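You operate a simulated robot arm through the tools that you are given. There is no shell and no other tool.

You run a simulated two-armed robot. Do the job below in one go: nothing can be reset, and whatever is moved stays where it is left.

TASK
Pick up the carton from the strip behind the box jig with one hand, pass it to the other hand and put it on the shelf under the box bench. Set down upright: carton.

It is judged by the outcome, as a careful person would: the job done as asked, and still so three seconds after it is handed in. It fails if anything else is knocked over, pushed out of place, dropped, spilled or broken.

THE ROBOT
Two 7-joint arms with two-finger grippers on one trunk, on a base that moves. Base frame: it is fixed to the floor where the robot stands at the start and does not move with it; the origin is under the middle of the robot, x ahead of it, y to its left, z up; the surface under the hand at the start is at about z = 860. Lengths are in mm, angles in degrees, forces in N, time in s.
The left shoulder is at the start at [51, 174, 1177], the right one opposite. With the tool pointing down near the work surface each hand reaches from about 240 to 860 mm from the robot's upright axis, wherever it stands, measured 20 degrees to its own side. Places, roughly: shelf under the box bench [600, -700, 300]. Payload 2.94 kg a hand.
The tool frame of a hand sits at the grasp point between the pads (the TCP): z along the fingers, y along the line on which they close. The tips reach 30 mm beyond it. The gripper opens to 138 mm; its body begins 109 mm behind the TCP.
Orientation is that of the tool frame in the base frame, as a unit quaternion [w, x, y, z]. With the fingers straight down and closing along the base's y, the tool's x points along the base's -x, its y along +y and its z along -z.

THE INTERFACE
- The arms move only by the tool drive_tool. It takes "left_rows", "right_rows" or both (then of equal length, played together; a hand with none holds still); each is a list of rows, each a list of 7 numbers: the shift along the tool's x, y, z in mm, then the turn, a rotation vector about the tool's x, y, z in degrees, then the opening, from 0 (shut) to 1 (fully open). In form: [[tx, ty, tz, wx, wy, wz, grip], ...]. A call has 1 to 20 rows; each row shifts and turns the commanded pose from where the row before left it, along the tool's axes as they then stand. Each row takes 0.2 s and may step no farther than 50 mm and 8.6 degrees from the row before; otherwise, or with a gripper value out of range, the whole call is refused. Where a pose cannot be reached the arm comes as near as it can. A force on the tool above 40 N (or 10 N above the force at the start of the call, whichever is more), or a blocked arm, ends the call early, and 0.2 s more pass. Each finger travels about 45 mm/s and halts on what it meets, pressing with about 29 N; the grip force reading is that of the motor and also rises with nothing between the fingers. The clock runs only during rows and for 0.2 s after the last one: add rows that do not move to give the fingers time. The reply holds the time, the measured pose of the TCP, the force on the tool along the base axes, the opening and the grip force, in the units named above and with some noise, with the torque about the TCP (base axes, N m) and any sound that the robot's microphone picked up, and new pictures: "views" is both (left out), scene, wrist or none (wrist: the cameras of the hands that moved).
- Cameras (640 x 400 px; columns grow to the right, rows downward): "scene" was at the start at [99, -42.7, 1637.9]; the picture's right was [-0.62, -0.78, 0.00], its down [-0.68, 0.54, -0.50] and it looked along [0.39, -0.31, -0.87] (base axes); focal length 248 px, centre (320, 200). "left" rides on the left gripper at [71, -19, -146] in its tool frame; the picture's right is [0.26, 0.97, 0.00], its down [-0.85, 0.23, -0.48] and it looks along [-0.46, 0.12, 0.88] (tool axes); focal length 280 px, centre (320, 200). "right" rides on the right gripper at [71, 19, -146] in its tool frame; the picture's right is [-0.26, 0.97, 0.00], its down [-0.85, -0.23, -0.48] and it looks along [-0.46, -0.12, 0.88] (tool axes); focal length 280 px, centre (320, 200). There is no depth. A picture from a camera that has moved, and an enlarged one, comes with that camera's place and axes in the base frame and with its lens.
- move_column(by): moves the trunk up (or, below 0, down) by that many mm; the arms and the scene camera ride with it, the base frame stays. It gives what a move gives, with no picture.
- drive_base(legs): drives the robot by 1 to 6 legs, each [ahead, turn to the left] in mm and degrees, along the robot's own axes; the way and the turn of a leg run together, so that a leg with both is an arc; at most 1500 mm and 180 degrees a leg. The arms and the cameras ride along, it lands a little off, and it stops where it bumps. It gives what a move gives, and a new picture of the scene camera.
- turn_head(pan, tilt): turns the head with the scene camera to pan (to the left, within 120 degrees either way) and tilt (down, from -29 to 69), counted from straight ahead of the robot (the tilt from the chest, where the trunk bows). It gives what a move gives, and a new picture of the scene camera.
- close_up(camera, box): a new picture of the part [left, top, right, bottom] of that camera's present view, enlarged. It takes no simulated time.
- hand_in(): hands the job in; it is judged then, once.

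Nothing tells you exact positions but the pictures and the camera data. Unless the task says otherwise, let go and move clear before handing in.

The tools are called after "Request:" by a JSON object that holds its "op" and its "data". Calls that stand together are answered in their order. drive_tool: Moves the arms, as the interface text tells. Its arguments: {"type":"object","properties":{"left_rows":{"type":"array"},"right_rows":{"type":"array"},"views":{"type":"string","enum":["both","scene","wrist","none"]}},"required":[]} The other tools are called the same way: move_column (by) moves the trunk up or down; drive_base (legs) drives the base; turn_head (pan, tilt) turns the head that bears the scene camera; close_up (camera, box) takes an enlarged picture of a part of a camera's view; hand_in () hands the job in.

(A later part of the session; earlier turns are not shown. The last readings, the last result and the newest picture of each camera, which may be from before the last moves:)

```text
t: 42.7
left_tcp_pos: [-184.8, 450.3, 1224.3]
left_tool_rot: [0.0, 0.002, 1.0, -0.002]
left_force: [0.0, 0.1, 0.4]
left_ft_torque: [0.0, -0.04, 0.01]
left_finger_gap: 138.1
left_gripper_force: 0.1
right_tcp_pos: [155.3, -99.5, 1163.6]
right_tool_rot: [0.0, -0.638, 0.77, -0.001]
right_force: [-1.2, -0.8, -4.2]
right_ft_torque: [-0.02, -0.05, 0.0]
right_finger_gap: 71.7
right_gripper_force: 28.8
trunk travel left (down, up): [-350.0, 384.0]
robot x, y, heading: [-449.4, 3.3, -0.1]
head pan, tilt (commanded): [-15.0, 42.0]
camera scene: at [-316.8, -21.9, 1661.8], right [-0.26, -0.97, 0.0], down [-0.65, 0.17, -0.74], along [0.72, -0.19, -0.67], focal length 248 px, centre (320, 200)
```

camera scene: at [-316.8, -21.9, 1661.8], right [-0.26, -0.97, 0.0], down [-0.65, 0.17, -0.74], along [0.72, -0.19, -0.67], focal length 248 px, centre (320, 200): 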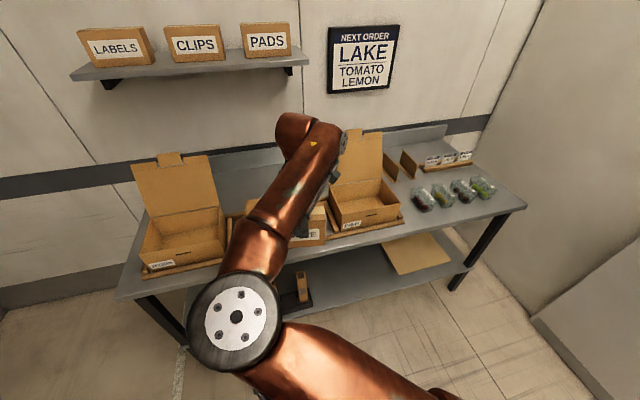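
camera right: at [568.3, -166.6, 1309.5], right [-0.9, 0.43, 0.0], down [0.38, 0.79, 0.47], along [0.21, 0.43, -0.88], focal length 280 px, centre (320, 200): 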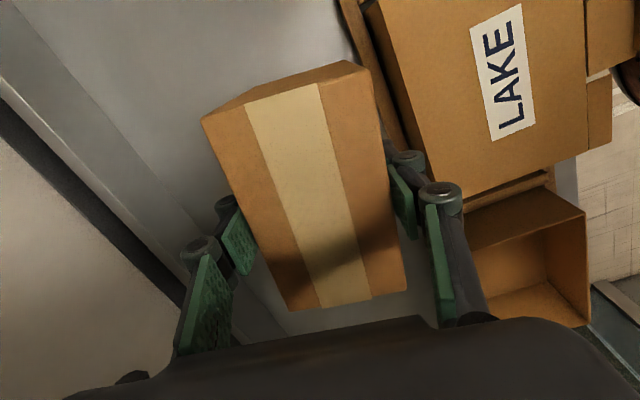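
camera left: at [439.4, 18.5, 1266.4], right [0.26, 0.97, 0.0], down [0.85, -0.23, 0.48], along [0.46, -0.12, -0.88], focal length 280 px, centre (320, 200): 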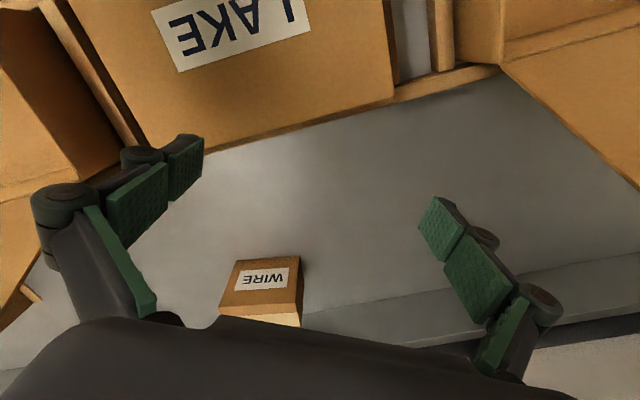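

I can now see the shelf under the bench, with something like a flat board on the right and a small item on the left. I'll look closer.

Request:
{"op": "turn_head", "data": {"pan": -45, "tilt": 40}}

Request:
{"op": "close_up", "data": {"camera": "scene", "box": [60, 200, 380, 400]}}

```text
t: 43.7
left_tcp_pos: [-185.7, 450.5, 1223.6]
left_tool_rot: [0.0, 0.002, 1.0, -0.001]
left_force: [-0.3, 0.7, 0.0]
left_ft_torque: [0.01, -0.03, 0.0]
left_finger_gap: 137.8
left_gripper_force: 0.0
right_tcp_pos: [155.8, -100.4, 1162.8]
right_tool_rot: [-0.001, -0.638, 0.77, 0.0]
right_force: [0.6, 0.4, -4.6]
right_ft_torque: [-0.04, -0.01, 0.03]
right_finger_gap: 71.5
right_gripper_force: 29.1
trunk travel left (down, up): [-350.0, 384.0]
robot x, y, heading: [-443.3, -1.5, -0.1]
head pan, tilt (commanded): [-45.0, 40.0]
camera scene: at [-336.8, -60.4, 1664.7], right [-0.71, -0.71, 0.0], down [-0.45, 0.45, -0.77], along [0.54, -0.54, -0.64], focal length 248 px, centre (320, 200)
```

scene: 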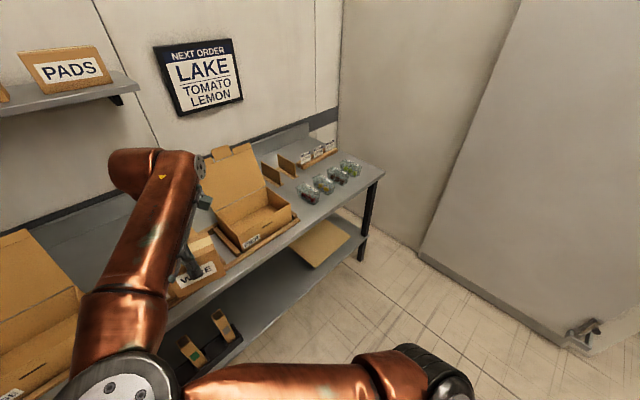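

```text
2.00 times, centred on (220, 300) of scene
camera zoom: at [-336.8, -60.4, 1664.7], right [-0.71, -0.71, 0.0], down [-0.45, 0.45, -0.77], along [0.54, -0.54, -0.64], focal length 496 px, centre (520, 0)
```

zoom: 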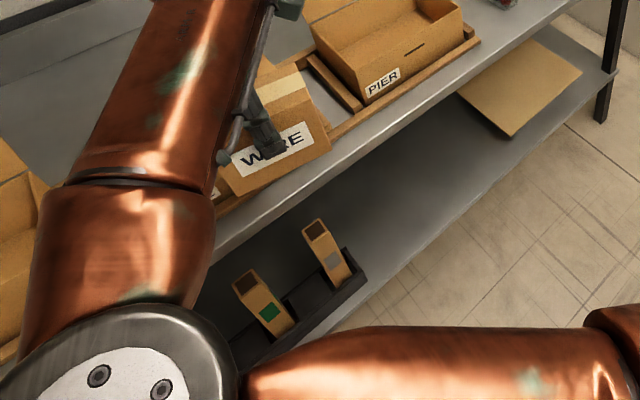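

The shelf under the bench has a holder with two items at the left (ending near y ≈ -155) and a flat board at the right (starting near y ≈ -700), with free space between. Next is the hand-over: I'll turn the carton with the right hand and bring the left hand round to approach it from the side.

Request:
{"op": "drive_tool", "data": {"left_rows": [[-27, -24, 0, 0, 0, 0, 1], [-27, -24, 0, 0, 0, 0, 1], [-27, -24, 0, 0, 0, 0, 1], [-27, -24, 0, 0, 0, 0, 1], [-27, -24, 0, 0, 0, 0, 1], [0, 0, 0, 0, 0, 7.5, 1], [0, 0, 0, 0, 0, 7.5, 1], [0, 0, 0, 0, 0, 7.5, 1], [0, 0, 0, 0, 0, 7.5, 1], [0, 0, 0, 0, 0, 7.5, 1], [0, 0, 0, 0, 0, 7.5, 1], [0, 0, 0, 0, 0, 7.5, 1], [0, 0, 0, 0, 0, 7.5, 1], [0, 0, 0, 0, 0, 7.5, 1], [0, 0, 0, 0, 0, 7.5, 1], [0, 0, 0, 0, 0, 0, 1]], "right_rows": [[0, 0, 0, 0, 0, 0, 0], [0, 0, 0, 0, 0, 0, 0], [0, 0, 0, 0, 0, 6.45, 0], [0, 0, 0, 0, 0, 6.45, 0], [0, 0, 0, 0, 0, 6.45, 0], [0, 0, 0, 0, 0, 6.45, 0], [0, 0, 0, 0, 0, 6.45, 0], [0, 0, 0, 0, 0, 6.45, 0], [0, 0, 0, 0, 0, 6.45, 0], [0, 0, 0, 0, 0, 6.45, 0], [0, 0, 0, 0, 0, 6.45, 0], [0, 0, 0, 0, 0, 6.45, 0], [0, 0, 0, 0, 0, 0, 0], [0, 0, 0, 0, 0, 0, 0], [0, 0, 0, 0, 0, 0, 0], [0, 0, 0, 0, 0, 0, 0]], "views": "both"}}

```text
t: 47.1
left_tcp_pos: [-50.2, 328.9, 1224.1]
left_tool_rot: [0.0, 0.61, 0.792, 0.0]
left_force: [0.1, -0.5, 0.0]
left_ft_torque: [-0.03, 0.0, -0.01]
left_finger_gap: 138.0
left_gripper_force: 0.1
right_tcp_pos: [156.7, -101.5, 1163.2]
right_tool_rot: [-0.001, -0.128, 0.992, -0.001]
right_force: [0.2, -0.1, -4.2]
right_ft_torque: [0.0, 0.0, 0.01]
right_finger_gap: 71.1
right_gripper_force: 29.7
trunk travel left (down, up): [-350.0, 384.0]
robot x, y, heading: [-443.9, -0.5, -0.3]
head pan, tilt (commanded): [-45.0, 40.0]
camera scene: at [-336.5, -60.7, 1664.7], right [-0.71, -0.71, 0.0], down [-0.45, 0.46, -0.77], along [0.54, -0.54, -0.64], focal length 248 px, centre (320, 200)
camera right: at [82.4, -99.8, 1310.0], right [0.01, 1.0, 0.0], down [0.88, 0.0, 0.48], along [0.48, -0.01, -0.88], focal length 280 px, centre (320, 200)
camera left: at [-87.2, 393.8, 1369.6], right [0.87, 0.5, 0.0], down [0.44, -0.76, 0.48], along [0.24, -0.41, -0.88], focal length 280 px, centre (320, 200)
```

scene: 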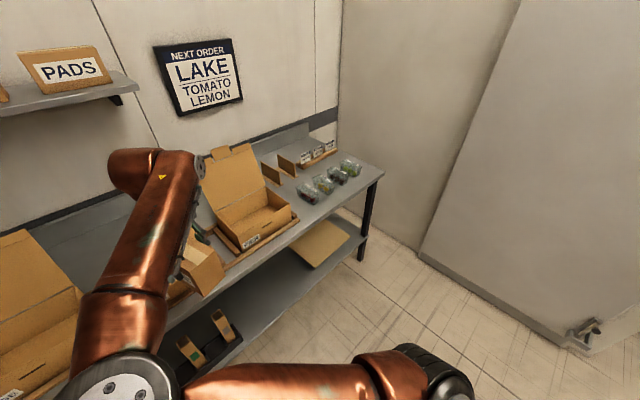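
right: 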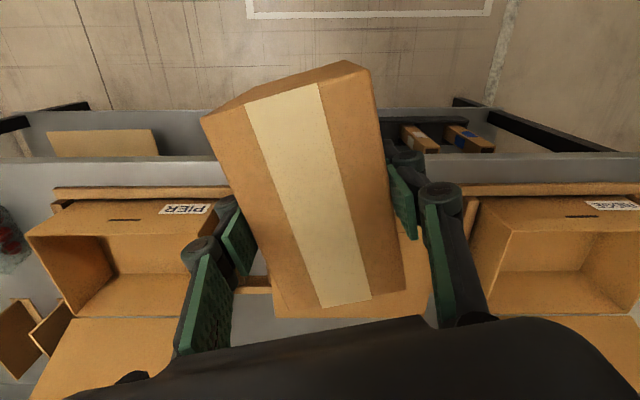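
left: 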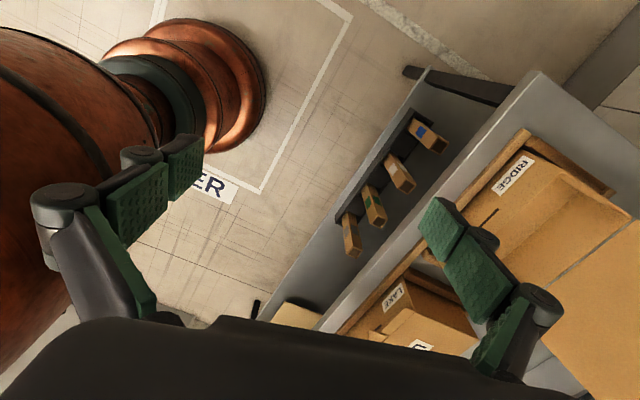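

Right hand and carton are turned and ready. Now I'll pitch the left hand to about 22° below horizontal so it points toward the carton.

Request:
{"op": "drive_tool", "data": {"left_rows": [[0, 0, 0, 0, -8.5, 0, 1], [0, 0, 0, 0, -8.5, 0, 1], [0, 0, 0, 0, -8.5, 0, 1], [0, 0, 0, 0, -8.5, 0, 1], [0, 0, 0, 0, -8.5, 0, 1], [0, 0, 0, 0, -8.5, 0, 1], [0, 0, 0, 0, -8.5, 0, 1], [0, 0, 0, 0, -8.5, 0, 1], [0, 0, 0, 0, 0, 0, 1]], "views": "wrist"}}

Request:
{"op": "turn_head", "data": {"pan": 5, "tilt": 50}}

```text
t: 49.1
left_tcp_pos: [-50.6, 329.1, 1224.1]
left_tool_rot: [0.444, 0.505, 0.656, -0.342]
left_force: [0.2, 0.0, 0.2]
left_ft_torque: [0.04, 0.01, -0.02]
left_finger_gap: 138.3
left_gripper_force: 0.1
right_tcp_pos: [157.3, -101.8, 1163.2]
right_tool_rot: [-0.001, -0.129, 0.992, -0.002]
right_force: [-0.1, -0.2, -4.5]
right_ft_torque: [0.02, 0.02, -0.01]
right_finger_gap: 71.5
right_gripper_force: 29.4
trunk travel left (down, up): [-350.0, 384.0]
robot x, y, heading: [-440.8, -1.7, 0.1]
head pan, tilt (commanded): [-45.0, 40.0]
camera left: at [-110.2, 481.5, 1212.7], right [0.91, 0.34, -0.24], down [0.19, 0.18, 0.96], along [0.37, -0.92, 0.1], focal length 280 px, centre (320, 200)
```

left: 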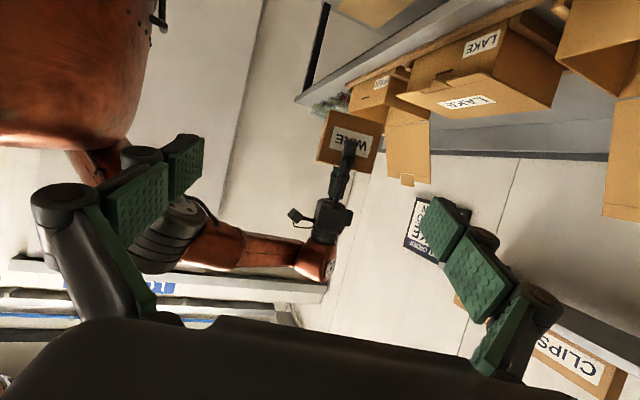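

```text
t: 50.3
left_tcp_pos: [-50.2, 329.9, 1223.6]
left_tool_rot: [0.443, 0.506, 0.656, -0.342]
left_force: [-0.5, -0.2, 0.2]
left_ft_torque: [0.03, 0.0, 0.02]
left_finger_gap: 138.0
left_gripper_force: 0.1
right_tcp_pos: [155.5, -99.3, 1163.6]
right_tool_rot: [0.0, -0.129, 0.992, -0.001]
right_force: [0.8, -0.1, -4.5]
right_ft_torque: [0.01, 0.0, -0.02]
right_finger_gap: 71.4
right_gripper_force: 29.1
trunk travel left (down, up): [-350.0, 384.0]
robot x, y, heading: [-440.3, -1.0, -0.0]
head pan, tilt (commanded): [5.0, 50.0]
camera scene: at [-319.7, 6.6, 1650.5], right [0.08, -1.0, 0.0], down [-0.76, -0.07, -0.64], along [0.64, 0.05, -0.77], focal length 248 px, centre (320, 200)
```

scene: 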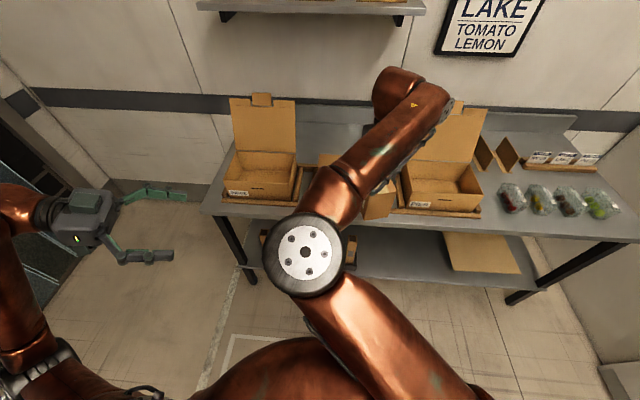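

The left hand has the right orientation, and I can see the carton's WIRE face ahead of it. I'll move to a pre-grasp about 140 mm short of it.

Request:
{"op": "drive_tool", "data": {"left_rows": [[-9.55, 11.3, 39.05, 0, 0, 0, 1], [-9.55, 11.3, 39.05, 0, 0, 0, 1], [-9.55, 11.3, 39.05, 0, 0, 0, 1], [-9.55, 11.3, 39.05, 0, 0, 0, 1], [-9.55, 11.3, 39.05, 0, 0, 0, 1], [-9.55, 11.3, 39.05, 0, 0, 0, 1], [-9.55, 11.3, 39.05, 0, 0, 0, 1], [-9.55, 11.3, 39.05, 0, 0, 0, 1], [0, 0, 0, 0, 0, 0, 1]], "views": "both"}}

```text
t: 52.3
left_tcp_pos: [119.2, 46.2, 1179.2]
left_tool_rot: [0.444, 0.505, 0.657, -0.341]
left_force: [0.0, 0.5, 0.0]
left_ft_torque: [0.0, -0.02, 0.01]
left_finger_gap: 137.9
left_gripper_force: 0.1
right_tcp_pos: [155.7, -100.3, 1163.5]
right_tool_rot: [0.0, -0.13, 0.992, -0.001]
right_force: [0.6, 0.5, -4.6]
right_ft_torque: [-0.03, -0.01, 0.03]
right_finger_gap: 71.7
right_gripper_force: 28.7
trunk travel left (down, up): [-350.0, 384.0]
robot x, y, heading: [-446.9, 2.1, -0.3]
head pan, tilt (commanded): [5.0, 50.0]
camera scene: at [-320.4, 7.3, 1650.6], right [0.09, -1.0, 0.0], down [-0.76, -0.07, -0.64], along [0.64, 0.05, -0.77], focal length 248 px, centre (320, 200)
camera left: at [59.8, 198.4, 1167.8], right [0.91, 0.34, -0.24], down [0.19, 0.18, 0.96], along [0.37, -0.92, 0.1], focal length 280 px, centre (320, 200)
```

scene: 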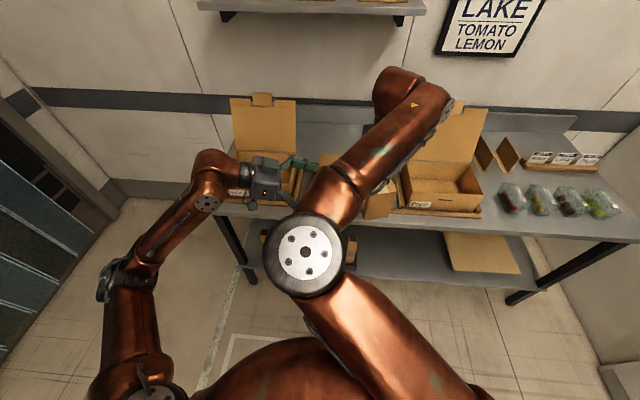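
left: 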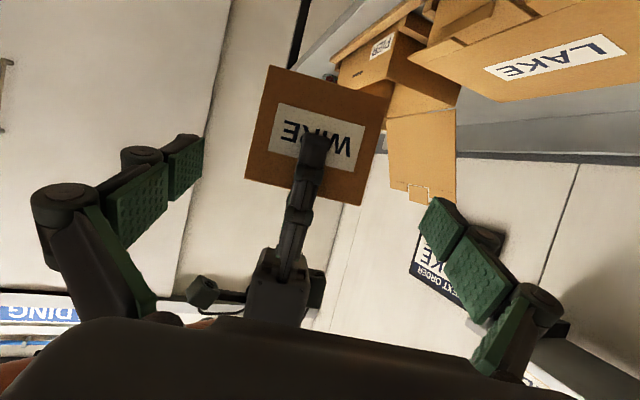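

Lateral alignment checks out within about 2 mm. Advancing half way first to confirm the fingers straddle the carton.

Request:
{"op": "drive_tool", "data": {"left_rows": [[0, -0.6, 20, 0, 0, 0, 1], [0, -0.6, 20, 0, 0, 0, 1], [0, -0.6, 20, 0, 0, 0, 1], [0, 0, 15, 0, 0, 0, 1], [0, 0, 0, 0, 0, 0, 1]], "views": "wrist"}}

```text
t: 53.5
left_tcp_pos: [135.5, -21.1, 1152.5]
left_tool_rot: [0.442, 0.506, 0.656, -0.343]
left_force: [-0.3, 0.1, 0.5]
left_ft_torque: [0.02, -0.02, -0.03]
left_finger_gap: 138.1
left_gripper_force: 0.0
right_tcp_pos: [156.4, -101.2, 1163.1]
right_tool_rot: [-0.001, -0.128, 0.992, -0.002]
right_force: [0.2, -0.1, -4.6]
right_ft_torque: [-0.04, -0.02, 0.04]
right_finger_gap: 71.5
right_gripper_force: 29.3
trunk travel left (down, up): [-350.0, 384.0]
robot x, y, heading: [-443.7, -0.9, -0.1]
head pan, tilt (commanded): [5.0, 50.0]
camera left: at [74.9, 129.8, 1140.2], right [0.91, 0.34, -0.24], down [0.19, 0.18, 0.96], along [0.37, -0.92, 0.1], focal length 280 px, centre (320, 200)
```

left: 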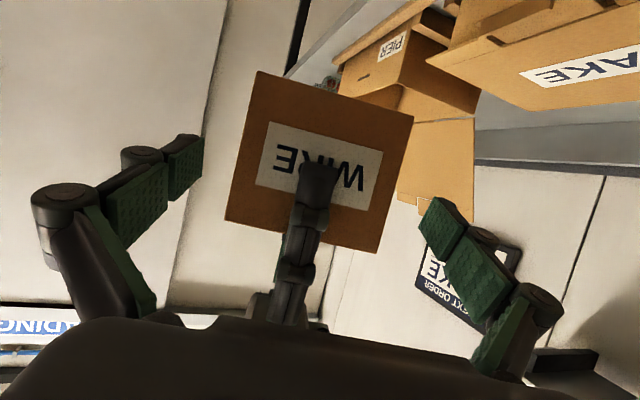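

Request:
{"op": "drive_tool", "data": {"left_rows": [[0.4, -0.1, 16.5, 0, 0, 0, 1], [0.4, -0.1, 16.5, 0, 0, 0, 1], [0.4, -0.1, 16.5, 0, 0, 0, 1], [0.4, -0.1, 16.5, 0, 0, 0, 1], [0, 0, 0, 0, 0, 0, 1]], "views": "both"}}

Request:
{"op": "close_up", "data": {"camera": "right", "box": [0, 0, 640, 400]}}

```text
t: 54.7
left_tcp_pos: [149.4, -80.9, 1125.7]
left_tool_rot: [0.444, 0.505, 0.657, -0.342]
left_force: [0.5, 0.0, 0.3]
left_ft_torque: [-0.02, 0.0, 0.01]
left_finger_gap: 137.8
left_gripper_force: 0.1
right_tcp_pos: [156.8, -99.8, 1163.7]
right_tool_rot: [-0.001, -0.129, 0.992, -0.001]
right_force: [-0.3, 1.2, -4.6]
right_ft_torque: [-0.02, -0.03, 0.0]
right_finger_gap: 71.4
right_gripper_force: 29.1
trunk travel left (down, up): [-350.0, 384.0]
robot x, y, heading: [-443.7, 2.9, 0.0]
head pan, tilt (commanded): [5.0, 50.0]
camera scene: at [-319.7, 6.4, 1650.5], right [0.09, -1.0, 0.0], down [-0.76, -0.07, -0.64], along [0.64, 0.05, -0.77], focal length 248 px, centre (320, 200)
camera left: at [89.7, 70.7, 1114.0], right [0.91, 0.34, -0.24], down [0.19, 0.18, 0.97], along [0.37, -0.92, 0.1], focal length 280 px, centre (320, 200)
```

scene: 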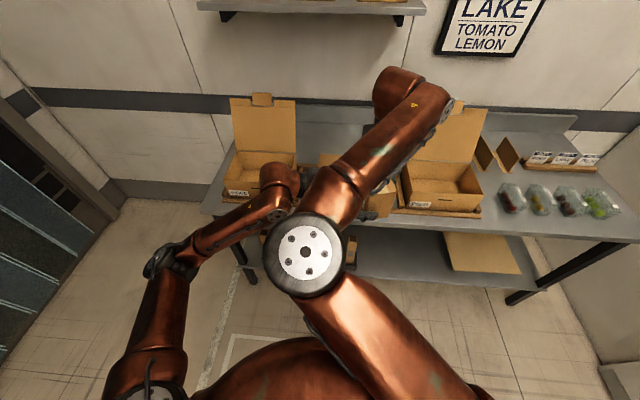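
left: 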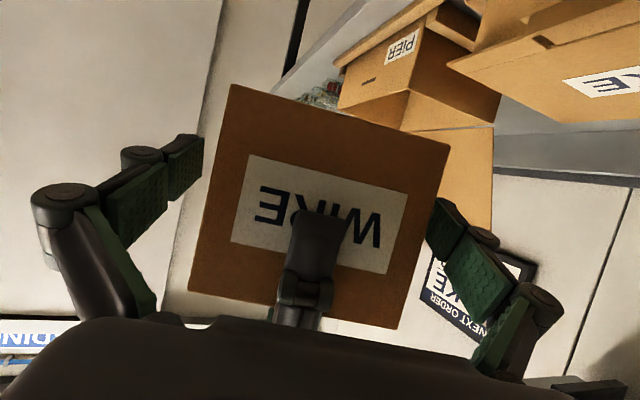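

```text
1.00 times, centred on (320, 200) of right (not enlarged: the box is as wide or as high as the picture)
camera zoom: at [82.4, -99.6, 1310.0], right [0.01, 1.0, 0.0], down [0.88, 0.0, 0.48], along [0.48, -0.01, -0.88], focal length 280 px, centre (320, 200)
```

zoom: 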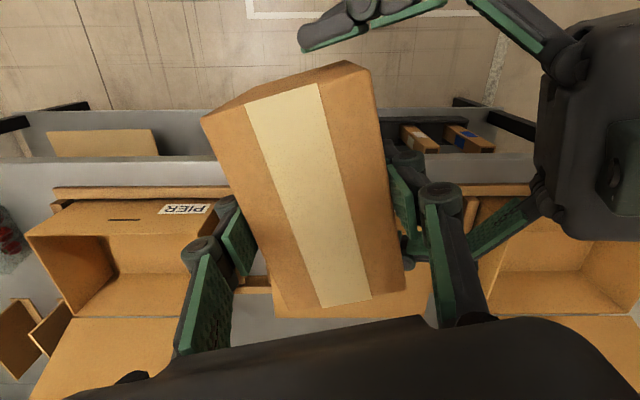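

The left fingers straddle the carton's side faces. Closing the left hand while the right still holds.

Request:
{"op": "drive_tool", "data": {"left_rows": [[0, 0, 0, 0, 0, 0, 0.9], [0, 0, 0, 0, 0, 0, 0.86], [0, 0, 0, 0, 0, 0, 0.7], [0, 0, 0, 0, 0, 0, 0.4], [0, 0, 0, 0, 0, 0, 0.0], [0, 0, 0, 0, 0, 0, 0.0], [0, 0, 0, 0, 0, 0, 0.0]], "views": "wrist"}}

```text
t: 56.3
left_tcp_pos: [151.3, -81.3, 1125.6]
left_tool_rot: [0.443, 0.505, 0.657, -0.341]
left_force: [13.9, 12.5, 2.0]
left_ft_torque: [-0.05, 0.0, 0.34]
left_finger_gap: 119.7
left_gripper_force: 28.1
right_tcp_pos: [155.8, -102.1, 1162.5]
right_tool_rot: [-0.001, -0.13, 0.992, -0.001]
right_force: [-13.3, -12.0, -6.4]
right_ft_torque: [-0.42, 0.47, 0.03]
right_finger_gap: 71.4
right_gripper_force: 28.3
trunk travel left (down, up): [-350.0, 384.0]
robot x, y, heading: [-444.2, -0.1, -0.1]
head pan, tilt (commanded): [5.0, 50.0]
camera left: at [90.4, 71.2, 1114.1], right [0.91, 0.34, -0.24], down [0.19, 0.18, 0.97], along [0.37, -0.92, 0.1], focal length 280 px, centre (320, 200)
```

left: 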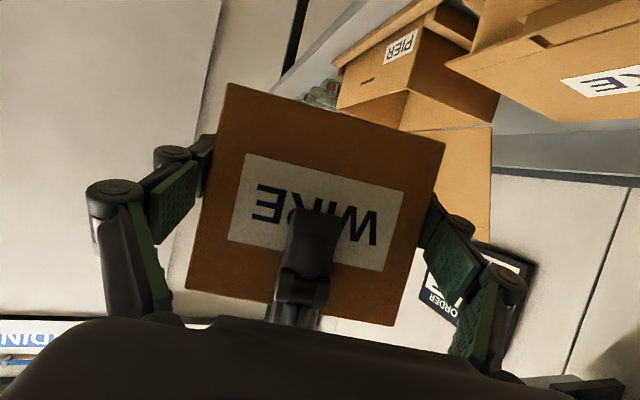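

Both hands hold the carton. I'll relax the small sideways preload with the left hand, then open the right.

Request:
{"op": "drive_tool", "data": {"left_rows": [[0, 0.8, -0.3, 0, 0, 0, 0], [0, 0.4, 0, 0, 0, 0, 0], [0, 0, 0, 0, 0, 0, 0], [0, 0, 0, 0, 0, 0, 0]], "views": "none"}}

```text
t: 57.3
left_tcp_pos: [150.1, -80.5, 1125.8]
left_tool_rot: [0.444, 0.506, 0.656, -0.342]
left_force: [8.9, 16.6, 6.2]
left_ft_torque: [-0.32, 0.19, 0.98]
left_finger_gap: 119.7
left_gripper_force: 28.7
right_tcp_pos: [155.5, -102.2, 1163.5]
right_tool_rot: [-0.002, -0.128, 0.992, -0.002]
right_force: [-9.6, -15.9, -9.9]
right_ft_torque: [-0.47, 0.15, -0.7]
right_finger_gap: 71.4
right_gripper_force: 28.5
trunk travel left (down, up): [-350.0, 384.0]
robot x, y, heading: [-442.2, 1.9, -0.1]
head pan, tilt (commanded): [5.0, 50.0]
```

Request:
{"op": "drive_tool", "data": {"right_rows": [[0, 0, 0, 0, 0, 0, 0.55], [0, 0, 0, 0, 0, 0, 0.62], [0, 0, 0, 0, 0, 0, 0.7], [0, 0, 0, 0, 0, 0, 0.75], [0, 0, 0, 0, 0, 0, 0.75]], "left_rows": [[0, 0, 0, 0, 0, 0, 0], [0, 0, 0, 0, 0, 0, 0], [0, 0, 0, 0, 0, 0, 0], [0, 0, 0, 0, 0, 0, 0], [0, 0, 0, 0, 0, 0, 0]], "views": "wrist"}}

```text
t: 58.5
left_tcp_pos: [150.4, -82.5, 1124.8]
left_tool_rot: [0.443, 0.506, 0.657, -0.342]
left_force: [-0.5, 0.5, 1.1]
left_ft_torque: [0.08, 0.02, 0.01]
left_finger_gap: 119.4
left_gripper_force: 29.4
right_tcp_pos: [158.2, -101.3, 1163.3]
right_tool_rot: [0.0, -0.128, 0.992, -0.001]
right_force: [-0.3, 0.3, 0.6]
right_ft_torque: [-0.04, 0.01, 0.01]
right_finger_gap: 103.4
right_gripper_force: 0.1
trunk travel left (down, up): [-350.0, 384.0]
robot x, y, heading: [-443.3, 1.4, -0.1]
head pan, tilt (commanded): [5.0, 50.0]
camera right: at [82.4, -99.9, 1310.0], right [0.01, 1.0, 0.0], down [0.88, 0.0, 0.48], along [0.48, 0.0, -0.88], focal length 280 px, centre (320, 200)
camera left: at [90.6, 70.7, 1113.4], right [0.91, 0.34, -0.24], down [0.19, 0.18, 0.96], along [0.37, -0.92, 0.1], focal length 280 px, centre (320, 200)
```

right: 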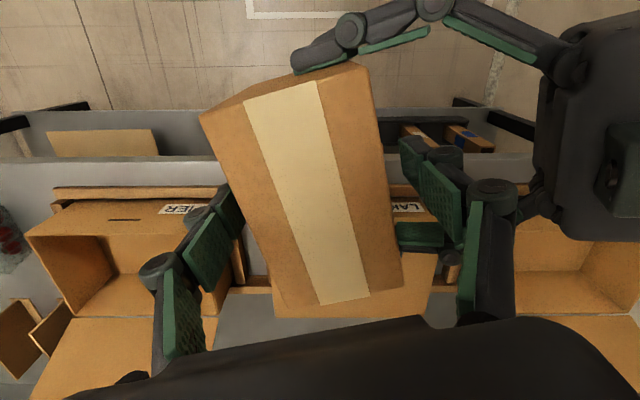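
left: 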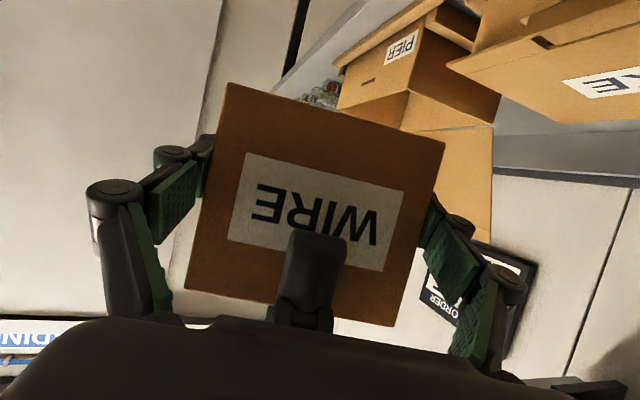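

Released. Now lifting the right hand straight up and clear, then checking the left hand's hold.

Request:
{"op": "drive_tool", "data": {"right_rows": [[0, 0, -25, 0, 0, 0, 0.75], [0, 0, -30, 0, 0, 0, 0.75], [0, 0, -30, 0, 0, 0, 0.75], [0, 0, -30, 0, 0, 0, 0.75], [0, 0, -30, 0, 0, 0, 0.75], [0, 0, 0, 0, 0, 0, 0.75]], "views": "both"}}

```text
t: 59.9
left_tcp_pos: [151.7, -80.5, 1123.9]
left_tool_rot: [0.442, 0.506, 0.658, -0.341]
left_force: [-0.3, -0.6, 0.0]
left_ft_torque: [0.09, 0.06, -0.03]
left_finger_gap: 119.5
left_gripper_force: 28.9
right_tcp_pos: [156.4, -101.6, 1307.5]
right_tool_rot: [-0.001, -0.129, 0.992, -0.001]
right_force: [0.6, 0.0, 0.3]
right_ft_torque: [0.0, 0.05, -0.02]
right_finger_gap: 103.5
right_gripper_force: 0.1
trunk travel left (down, up): [-350.0, 384.0]
robot x, y, heading: [-442.6, 0.8, -0.2]
head pan, tilt (commanded): [5.0, 50.0]
camera scene: at [-319.1, 6.4, 1650.4], right [0.09, -1.0, 0.0], down [-0.76, -0.07, -0.64], along [0.64, 0.05, -0.77], focal length 248 px, centre (320, 200)
camera right: at [82.1, -101.0, 1454.2], right [0.01, 1.0, 0.0], down [0.88, 0.0, 0.48], along [0.48, -0.01, -0.88], focal length 280 px, centre (320, 200)
```

scene: 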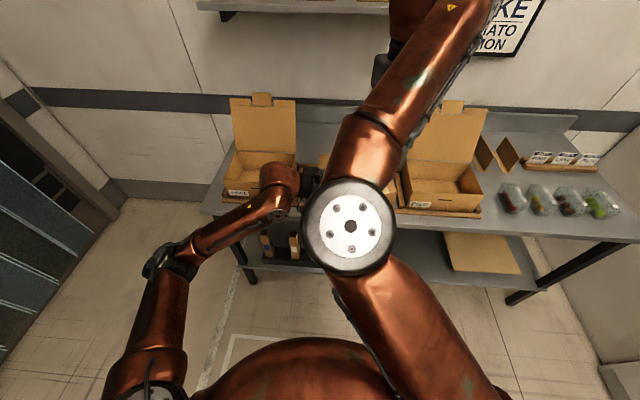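
right: 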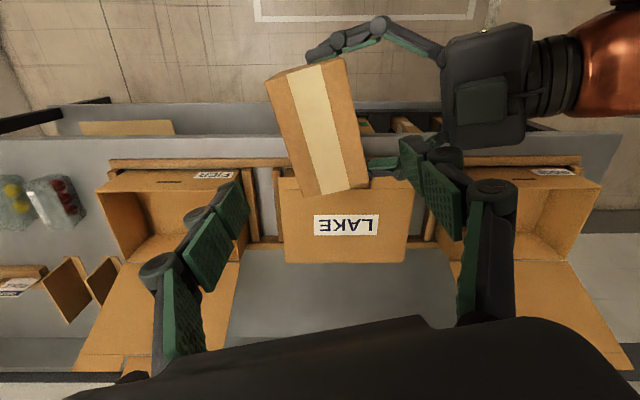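

The left hand holds the carton securely. I'll tuck the right arm back and to the right, out of the way.

Request:
{"op": "drive_tool", "data": {"right_rows": [[37.2, -26.4, 0, 0, 0, 0, 0.75], [37.2, -26.4, 0, 0, 0, 0, 0.75], [37.2, -26.4, 0, 0, 0, 0, 0.75], [37.2, -26.4, 0, 0, 0, 0, 0.75], [37.2, -26.4, 0, 0, 0, 0, 0.75], [37.2, -26.4, 0, 0, 0, 0, 0.75], [37.2, -26.4, 0, 0, 0, 0, 0.75], [37.2, -26.4, 0, 0, 0, 0, 0.75], [37.2, -26.4, 0, 0, 0, 0, 0.75], [37.2, -26.4, 0, 0, 0, 0, 0.75], [37.2, -26.4, 0, 0, 0, 0, 0.75], [37.2, -26.4, 0, 0, 0, 0, 0.75], [0, 0, 0, 0, 0, 0, 0.5]], "views": "scene"}}

```text
t: 62.7
left_tcp_pos: [150.8, -79.4, 1123.8]
left_tool_rot: [0.443, 0.505, 0.656, -0.343]
left_force: [0.0, 0.3, 0.2]
left_ft_torque: [0.04, 0.04, 0.0]
left_finger_gap: 119.6
left_gripper_force: 29.0
right_tcp_pos: [-193.4, -519.5, 1309.2]
right_tool_rot: [-0.001, -0.129, 0.992, -0.003]
right_force: [0.6, -0.1, 0.4]
right_ft_torque: [-0.07, 0.0, -0.03]
right_finger_gap: 69.7
right_gripper_force: 0.0
trunk travel left (down, up): [-350.0, 384.0]
robot x, y, heading: [-446.0, 0.1, -0.1]
head pan, tilt (commanded): [5.0, 50.0]
camera scene: at [-319.1, 7.7, 1650.4], right [0.09, -1.0, 0.0], down [-0.76, -0.07, -0.64], along [0.64, 0.05, -0.77], focal length 248 px, centre (320, 200)
```

scene: 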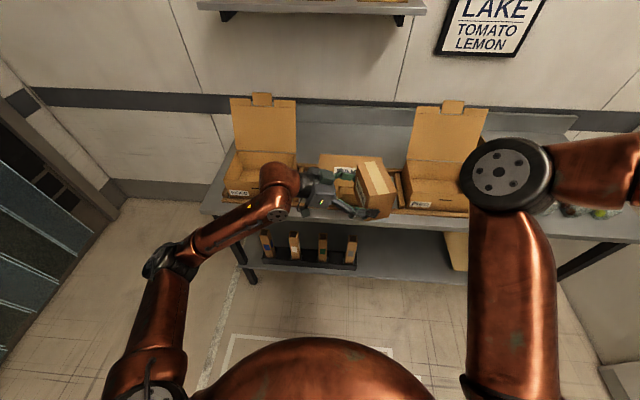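

Clear view now. I'll shift the carton to the left in front of the left shoulder and yaw the hand to point straight ahead, keeping the carton upright.

Request:
{"op": "drive_tool", "data": {"left_rows": [[12.5, 23.1, -31.1, 0, 0, 0, 0], [12.5, 23.1, -31.1, 0, 0, 0, 0], [12.5, 23.1, -31.1, 0, 0, 0, 0], [12.5, 23.1, -31.1, 0, 0, 0, 0], [12.5, 23.1, -31.1, 0, 0, 0, 0], [12.5, 23.1, -31.1, 0, 0, 0, 0], [0, 0, 0, -6.95, 0, -2.8, 0], [0, 0, 0, -6.95, 0, -2.8, 0], [0, 0, 0, -6.95, 0, -2.8, 0], [0, 0, 0, -6.95, 0, -2.8, 0], [0, 0, 0, -6.95, 0, -2.8, 0], [0, 0, 0, -6.95, 0, -2.8, 0], [0, 0, 0, -6.95, 0, -2.8, 0], [0, 0, 0, -6.95, 0, -2.8, 0], [0, 0, 0, -6.95, 0, -2.8, 0], [0, 0, 0, -6.95, 0, -2.8, 0], [0, 0, 0, 0, 0, 0, 0]], "views": "both"}}

```text
t: 66.3
left_tcp_pos: [232.6, 148.6, 1123.8]
left_tool_rot: [0.559, 0.001, 0.829, -0.002]
left_force: [1.1, 0.1, 0.2]
left_ft_torque: [-0.04, 0.11, -0.02]
left_finger_gap: 119.7
left_gripper_force: 29.0
right_tcp_pos: [-194.1, -519.6, 1309.1]
right_tool_rot: [0.0, -0.129, 0.992, -0.001]
right_force: [0.3, 0.2, 0.3]
right_ft_torque: [-0.04, 0.0, 0.0]
right_finger_gap: 69.1
right_gripper_force: 0.0
trunk travel left (down, up): [-350.0, 384.0]
robot x, y, heading: [-443.9, 0.1, -0.0]
head pan, tilt (commanded): [5.0, 50.0]
camera scene: at [-319.9, 6.8, 1650.5], right [0.09, -1.0, 0.0], down [-0.76, -0.07, -0.64], along [0.64, 0.05, -0.77], focal length 248 px, centre (320, 200)
camera left: at [71.1, 130.8, 1112.9], right [-0.09, 0.97, -0.24], down [-0.12, 0.23, 0.96], along [0.99, 0.12, 0.1], focal length 280 px, centre (320, 200)
```

scene: 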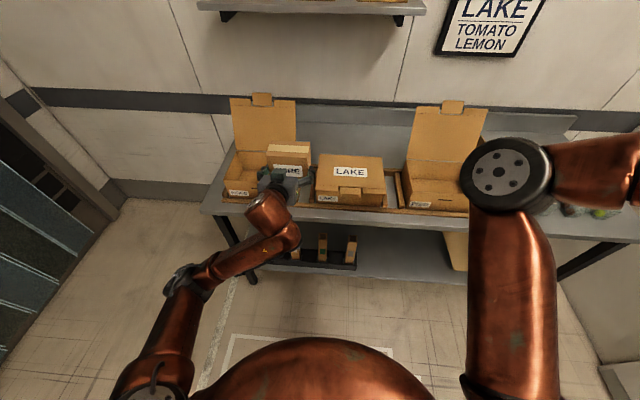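
left: 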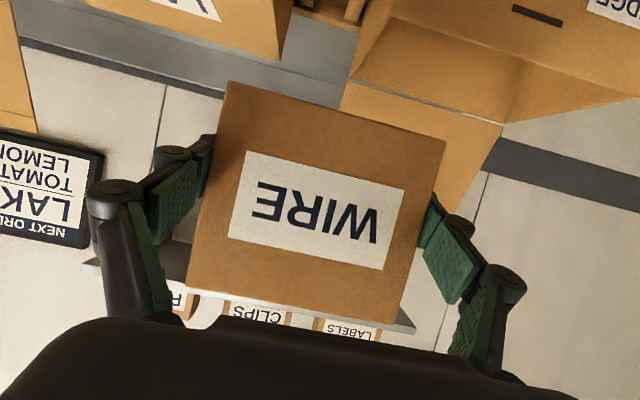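

The carton is upright with the label facing me and the hand pointing ahead, 22° down. I'll drive along the bench to line up with the free part of the shelf at y ≈ -450.

Request:
{"op": "drive_base", "data": {"legs": [[0, -90], [600, 0], [0, 90]]}}

```text
t: 77.3
left_tcp_pos: [228.3, -448.7, 1123.8]
left_tool_rot: [0.558, 0.001, 0.83, -0.001]
left_force: [0.0, 0.9, -0.2]
left_ft_torque: [0.01, 0.11, 0.02]
left_finger_gap: 119.5
left_gripper_force: 29.0
right_tcp_pos: [-197.4, -1116.6, 1308.2]
right_tool_rot: [0.0, -0.13, 0.992, -0.001]
right_force: [0.5, 0.7, -0.6]
right_ft_torque: [-0.01, 0.02, 0.02]
right_finger_gap: 69.0
right_gripper_force: 0.1
trunk travel left (down, up): [-350.0, 384.0]
robot x, y, heading: [-446.5, -603.4, -0.0]
head pan, tilt (commanded): [5.0, 50.0]
camera scene: at [-323.6, -591.7, 1650.5], right [0.09, -1.0, 0.0], down [-0.76, -0.07, -0.64], along [0.64, 0.06, -0.77], focal length 248 px, centre (320, 200)
```

scene: 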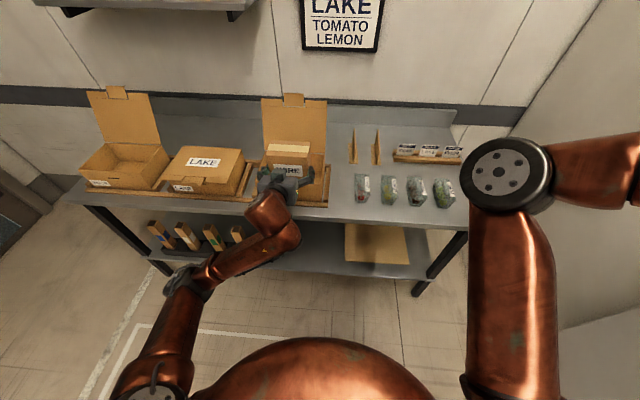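

Lined up at y ≈ -449. I'll back off 150 mm so the carton clears the bench edge, then lower the trunk.

Request:
{"op": "drive_base", "data": {"legs": [[-150, 0]]}}

Request:
{"op": "move_column", "data": {"by": -340}}

Request:
{"op": "turn_head", "data": {"pan": 0, "tilt": 45}}

```text
t: 78.7
left_tcp_pos: [76.9, -448.4, 1125.0]
left_tool_rot: [0.559, 0.001, 0.829, -0.001]
left_force: [0.3, 0.1, -5.0]
left_ft_torque: [0.01, 0.08, -0.03]
left_finger_gap: 119.6
left_gripper_force: 29.2
right_tcp_pos: [-349.2, -1117.4, 1310.2]
right_tool_rot: [0.0, -0.131, 0.991, -0.002]
right_force: [-0.4, -0.5, 0.9]
right_ft_torque: [-0.03, 0.03, 0.0]
right_finger_gap: 68.9
right_gripper_force: 0.1
trunk travel left (down, up): [-350.0, 384.0]
robot x, y, heading: [-601.0, -596.1, -0.4]
head pan, tilt (commanded): [5.0, 50.0]
camera scene: at [-460.4, -592.1, 1650.5], right [0.09, -1.0, 0.0], down [-0.77, -0.07, -0.63], along [0.63, 0.06, -0.77], focal length 248 px, centre (320, 200)
```

scene: 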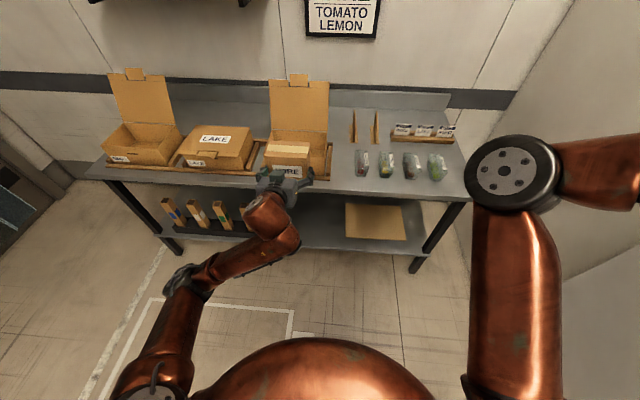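

```text
t: 82.0
left_tcp_pos: [64.0, -449.0, 790.1]
left_tool_rot: [0.563, 0.001, 0.827, 0.001]
left_force: [-0.6, -0.2, -3.3]
left_ft_torque: [0.02, 0.11, 0.01]
left_finger_gap: 119.7
left_gripper_force: 28.9
right_tcp_pos: [-361.8, -1118.7, 970.3]
right_tool_rot: [0.004, -0.13, 0.992, -0.001]
right_force: [0.3, 0.2, -0.5]
right_ft_torque: [-0.01, -0.04, -0.02]
right_finger_gap: 69.2
right_gripper_force: 0.0
trunk travel left (down, up): [-10.0, 724.0]
robot x, y, heading: [-598.1, -597.8, 0.1]
head pan, tilt (commanded): [5.0, 50.0]
```

```text
t: 82.7
left_tcp_pos: [64.8, -449.7, 789.9]
left_tool_rot: [0.562, 0.0, 0.827, 0.002]
left_force: [-0.3, 0.0, -4.6]
left_ft_torque: [0.01, 0.1, 0.01]
left_finger_gap: 119.7
left_gripper_force: 29.4
right_tcp_pos: [-363.1, -1116.6, 970.5]
right_tool_rot: [0.004, -0.131, 0.991, -0.001]
right_force: [0.2, -0.7, 0.3]
right_ft_torque: [0.02, 0.0, -0.04]
right_finger_gap: 69.0
right_gripper_force: 0.0
trunk travel left (down, up): [-10.0, 724.0]
robot x, y, heading: [-598.5, -596.8, -0.0]
head pan, tilt (commanded): [0.0, 45.0]
camera scene: at [-177.4, -599.2, 1278.7], right [0.0, -1.0, 0.0], down [-0.71, 0.0, -0.71], along [0.71, 0.0, -0.71], focal length 248 px, centre (320, 200)
```

scene: 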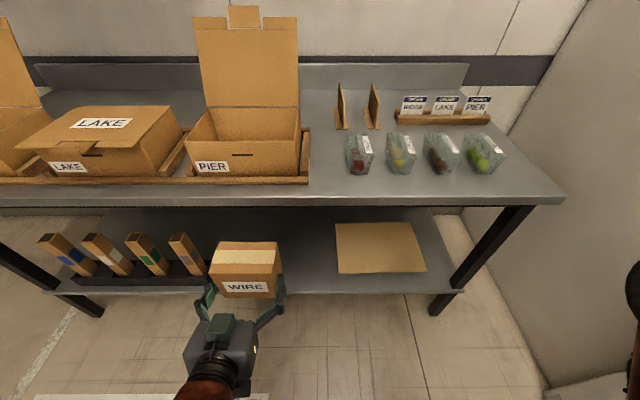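

The trunk bows as it lowers, and I now see the shelf well: a holder with four items ends near y ≈ -130 and a flat board starts near y ≈ -680, so y = -449 is free between them. Lowering the carton in front of the shelf.

Request:
{"op": "drive_tool", "data": {"left_rows": [[35.9, 0, 14.2, 0, 0.3, 0, 0], [35.9, 0, 14.2, 0, 0, 0, 0], [35.9, 0, 14.2, 0, 0, 0, 0], [35.9, 0, 14.2, 0, 0, 0, 0], [35.9, 0, 14.2, 0, 0, 0, 0], [35.9, 0, 14.2, 0, 0, 0, 0], [35.9, 0, 14.2, 0, 0, 0, 0], [35.9, 0, 14.2, 0, 0, 0, 0], [0, 0, 0, 0, 0, 0, 0]], "views": "both"}}

```text
t: 84.4
left_tcp_pos: [77.8, -422.7, 666.5]
left_tool_rot: [0.58, 0.039, 0.811, 0.06]
left_force: [0.5, -0.2, -4.5]
left_ft_torque: [0.01, 0.12, 0.01]
left_finger_gap: 119.3
left_gripper_force: 28.7
left hand out of reach, approached as far as the arm can: row 1, 2, 3, 4
right_tcp_pos: [-360.6, -1117.4, 969.9]
right_tool_rot: [0.004, -0.13, 0.992, -0.001]
right_force: [0.4, -0.1, 0.4]
right_ft_torque: [0.03, 0.01, -0.01]
right_finger_gap: 68.9
right_gripper_force: 0.0
trunk travel left (down, up): [-10.0, 724.0]
robot x, y, heading: [-602.9, -598.6, -0.0]
head pan, tilt (commanded): [0.0, 45.0]
stopped in row 8 (left hand): the arm was blocked; the commanded pose is now the measured one
camera scene: at [-175.1, -598.2, 1278.1], right [0.0, -1.0, 0.0], down [-0.71, 0.0, -0.71], along [0.71, 0.0, -0.71], focal length 248 px, centre (320, 200)
camera left: at [-83.5, -438.6, 643.6], right [-0.09, 0.99, -0.11], down [-0.18, 0.09, 0.98], along [0.98, 0.11, 0.17], focal length 280 px, centre (320, 200)
```

scene: 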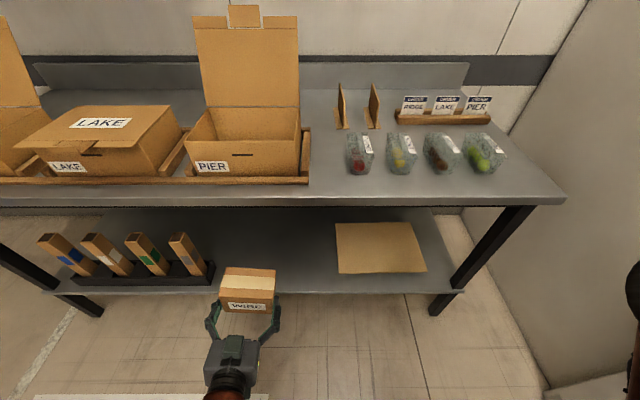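
left: 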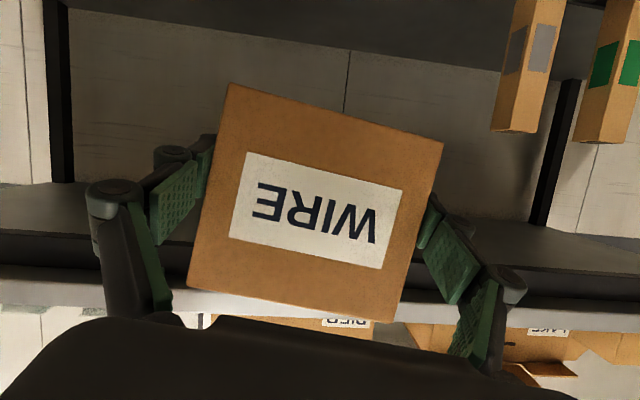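

Some rows were out of reach and then the arm was blocked, probably because it's folded too close to the bowed body. I'll look down at the arm before doing more.

Request:
{"op": "turn_head", "data": {"pan": 15, "tilt": 69}}

Request:
{"op": "turn_head", "data": {"pan": 60, "tilt": 60}}

```text
t: 85.3
left_tcp_pos: [77.2, -420.9, 665.5]
left_tool_rot: [0.581, 0.038, 0.811, 0.06]
left_force: [0.5, -0.2, -3.4]
left_ft_torque: [0.01, 0.1, -0.03]
left_finger_gap: 119.4
left_gripper_force: 29.0
right_tcp_pos: [-362.6, -1117.3, 969.9]
right_tool_rot: [0.004, -0.13, 0.991, -0.001]
right_force: [-0.7, -0.3, 1.1]
right_ft_torque: [-0.03, -0.02, 0.01]
right_finger_gap: 69.0
right_gripper_force: 0.1
trunk travel left (down, up): [-10.0, 724.0]
robot x, y, heading: [-600.5, -599.4, 0.1]
head pan, tilt (commanded): [15.0, 68.8]
camera scene: at [-203.9, -583.4, 1249.7], right [0.26, -0.97, 0.0], down [-0.9, -0.24, -0.36], along [0.35, 0.09, -0.93], focal length 248 px, centre (320, 200)
```

scene: 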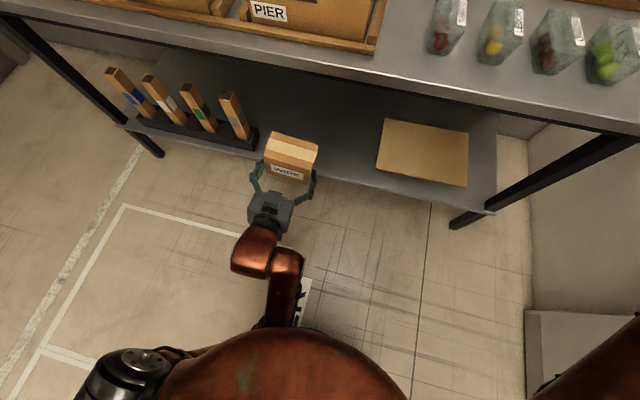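

```text
t: 86.4
left_tcp_pos: [76.8, -421.5, 667.5]
left_tool_rot: [0.581, 0.038, 0.811, 0.06]
left_force: [0.4, -0.7, -4.5]
left_ft_torque: [0.02, 0.09, -0.04]
left_finger_gap: 119.3
left_gripper_force: 28.5
right_tcp_pos: [-361.9, -1117.6, 969.0]
right_tool_rot: [0.005, -0.13, 0.991, -0.002]
right_force: [-0.4, 0.4, -0.6]
right_ft_torque: [-0.01, -0.01, 0.0]
right_finger_gap: 68.8
right_gripper_force: 0.0
trunk travel left (down, up): [-10.0, 724.0]
robot x, y, heading: [-603.3, -600.9, 0.2]
head pan, tilt (commanded): [60.0, 60.0]
camera scene: at [-224.3, -540.3, 1259.0], right [0.87, -0.5, 0.0], down [-0.43, -0.75, -0.5], along [0.25, 0.43, -0.87], focal length 248 px, centre (320, 200)
```

scene: 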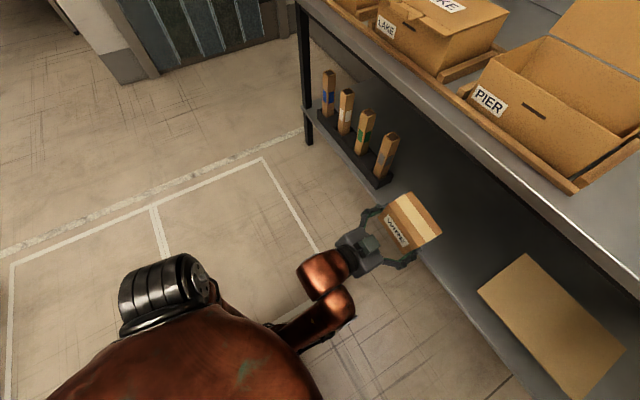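

The arm is folded against its elbow limit under the bowed chest, and nothing was hit. I'll back the base off 80 mm, extend the hand forward relative to the body and restore its orientation.

Request:
{"op": "drive_base", "data": {"legs": [[-80, 0]]}}

Request:
{"op": "drive_tool", "data": {"left_rows": [[-11.2, -5.7, 30.4, 0, 0, 0, 0], [-11.2, -5.7, 30.4, 0, 0, 0, 0], [-11.2, -5.7, 30.4, 0, 0, 0, 0], [-11.2, -5.7, 30.4, 0, 0, 0, 0], [-11.2, -5.7, 30.4, 0, 0, 0, 0], [0, 0, 0, 1.1, 1.1, -2.5, 0], [0, 0, 0, 1.1, 1.1, -2.5, 0], [0, 0, 0, 1.1, 1.1, -2.5, 0], [0, 0, 0, 0, 0, 0, 0]], "views": "both"}}

```text
t: 87.5
left_tcp_pos: [-2.8, -419.5, 661.6]
left_tool_rot: [0.577, 0.04, 0.813, 0.061]
left_force: [0.1, 0.2, -6.1]
left_ft_torque: [0.0, 0.05, -0.02]
left_finger_gap: 119.8
left_gripper_force: 29.2
right_tcp_pos: [-436.2, -1114.9, 970.0]
right_tool_rot: [0.001, -0.132, 0.991, -0.003]
right_force: [1.4, -1.2, -0.5]
right_ft_torque: [0.05, 0.17, 0.03]
right_finger_gap: 69.0
right_gripper_force: 0.1
trunk travel left (down, up): [-10.0, 724.0]
robot x, y, heading: [-682.9, -598.7, 0.1]
head pan, tilt (commanded): [60.0, 60.0]
camera scene: at [-292.2, -537.6, 1254.7], right [0.87, -0.5, -0.01], down [-0.44, -0.75, -0.49], along [0.24, 0.43, -0.87], focal length 248 px, centre (320, 200)
```

scene: 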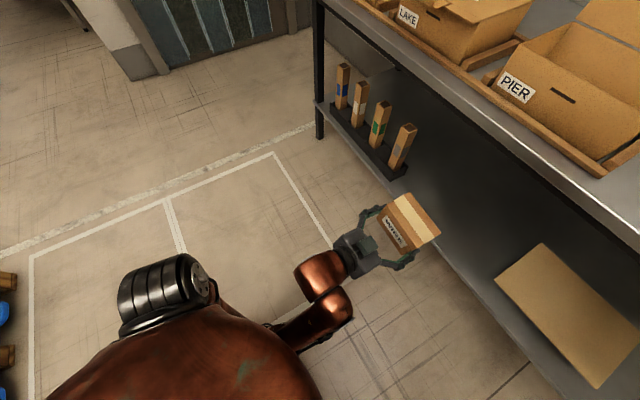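

```text
t: 89.5
left_tcp_pos: [160.5, -447.0, 661.9]
left_tool_rot: [0.555, -0.001, 0.832, 0.001]
left_force: [-0.9, -0.4, -3.5]
left_ft_torque: [-0.01, 0.06, -0.01]
left_finger_gap: 119.5
left_gripper_force: 29.1
right_tcp_pos: [-438.4, -1115.9, 966.4]
right_tool_rot: [0.001, -0.131, 0.991, 0.003]
right_force: [-0.7, 0.9, 0.6]
right_ft_torque: [-0.01, -0.12, 0.04]
right_finger_gap: 69.0
right_gripper_force: 0.1
trunk travel left (down, up): [-10.0, 724.0]
robot x, y, heading: [-679.4, -600.7, 0.1]
head pan, tilt (commanded): [60.0, 60.0]
camera scene: at [-221.5, -541.2, 1242.5], right [0.86, -0.5, -0.06], down [-0.47, -0.75, -0.47], along [0.19, 0.43, -0.88], focal length 248 px, centre (320, 200)
camera left: at [-1.5, -465.9, 652.4], right [-0.1, 0.96, -0.24], down [-0.11, 0.23, 0.97], along [0.99, 0.13, 0.09], focal length 280 px, centre (320, 200)
```

scene: 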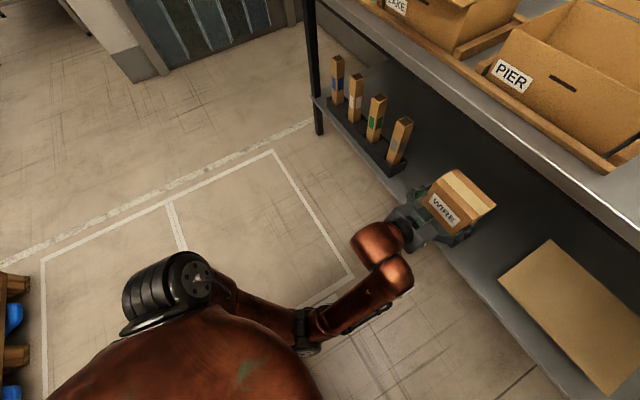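
left: 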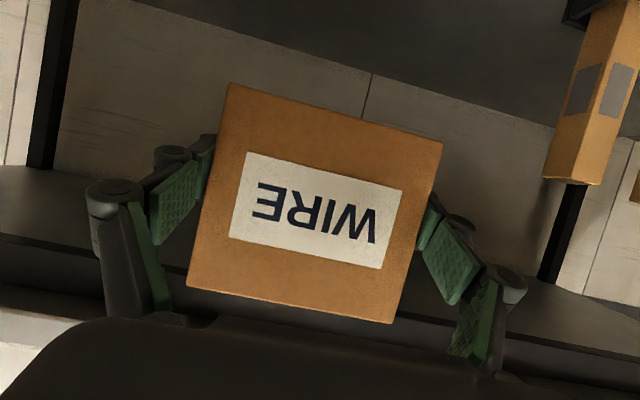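

The pose is restored: the hand points ahead, the carton is upright, and the trunk leans a little to help. Now lowering in front of the shelf in two steps.

Request:
{"op": "drive_tool", "data": {"left_rows": [[33.7, 0, 14, 0, -0.6, 0, 0], [33.7, 0, 14, 0, 0, 0, 0], [33.7, 0, 14, 0, 0, 0, 0], [33.7, 0, 14, 0, 0, 0, 0], [0, 0, 0, 0, 0, 0, 0]], "views": "scene"}}

```text
t: 89.8
left_tcp_pos: [121.9, -453.3, 676.5]
left_tool_rot: [0.568, 0.007, 0.823, -0.001]
left_force: [0.8, -2.5, -8.3]
left_ft_torque: [0.12, -0.1, 0.17]
left_finger_gap: 119.4
left_gripper_force: 28.9
right_tcp_pos: [-500.7, -1111.8, 966.5]
right_tool_rot: [0.0, -0.123, 0.992, 0.011]
right_force: [0.3, -0.1, 0.1]
right_ft_torque: [0.02, -0.02, 0.01]
right_finger_gap: 69.2
right_gripper_force: 0.0
trunk travel left (down, up): [-10.0, 724.0]
robot x, y, heading: [-682.9, -600.4, -0.1]
head pan, tilt (commanded): [60.0, 60.0]
stopped in row 1 (left hand): the arm was blocked; the commanded pose is now the measured one
camera scene: at [-200.7, -543.6, 1237.9], right [0.86, -0.5, -0.08], down [-0.47, -0.75, -0.46], along [0.18, 0.43, -0.88], focal length 248 px, centre (320, 200)
```

scene: 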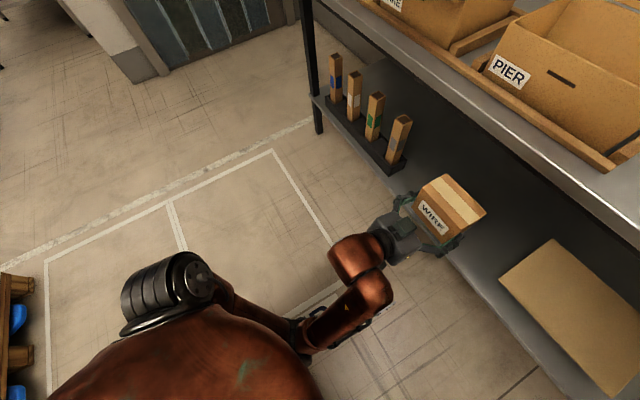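

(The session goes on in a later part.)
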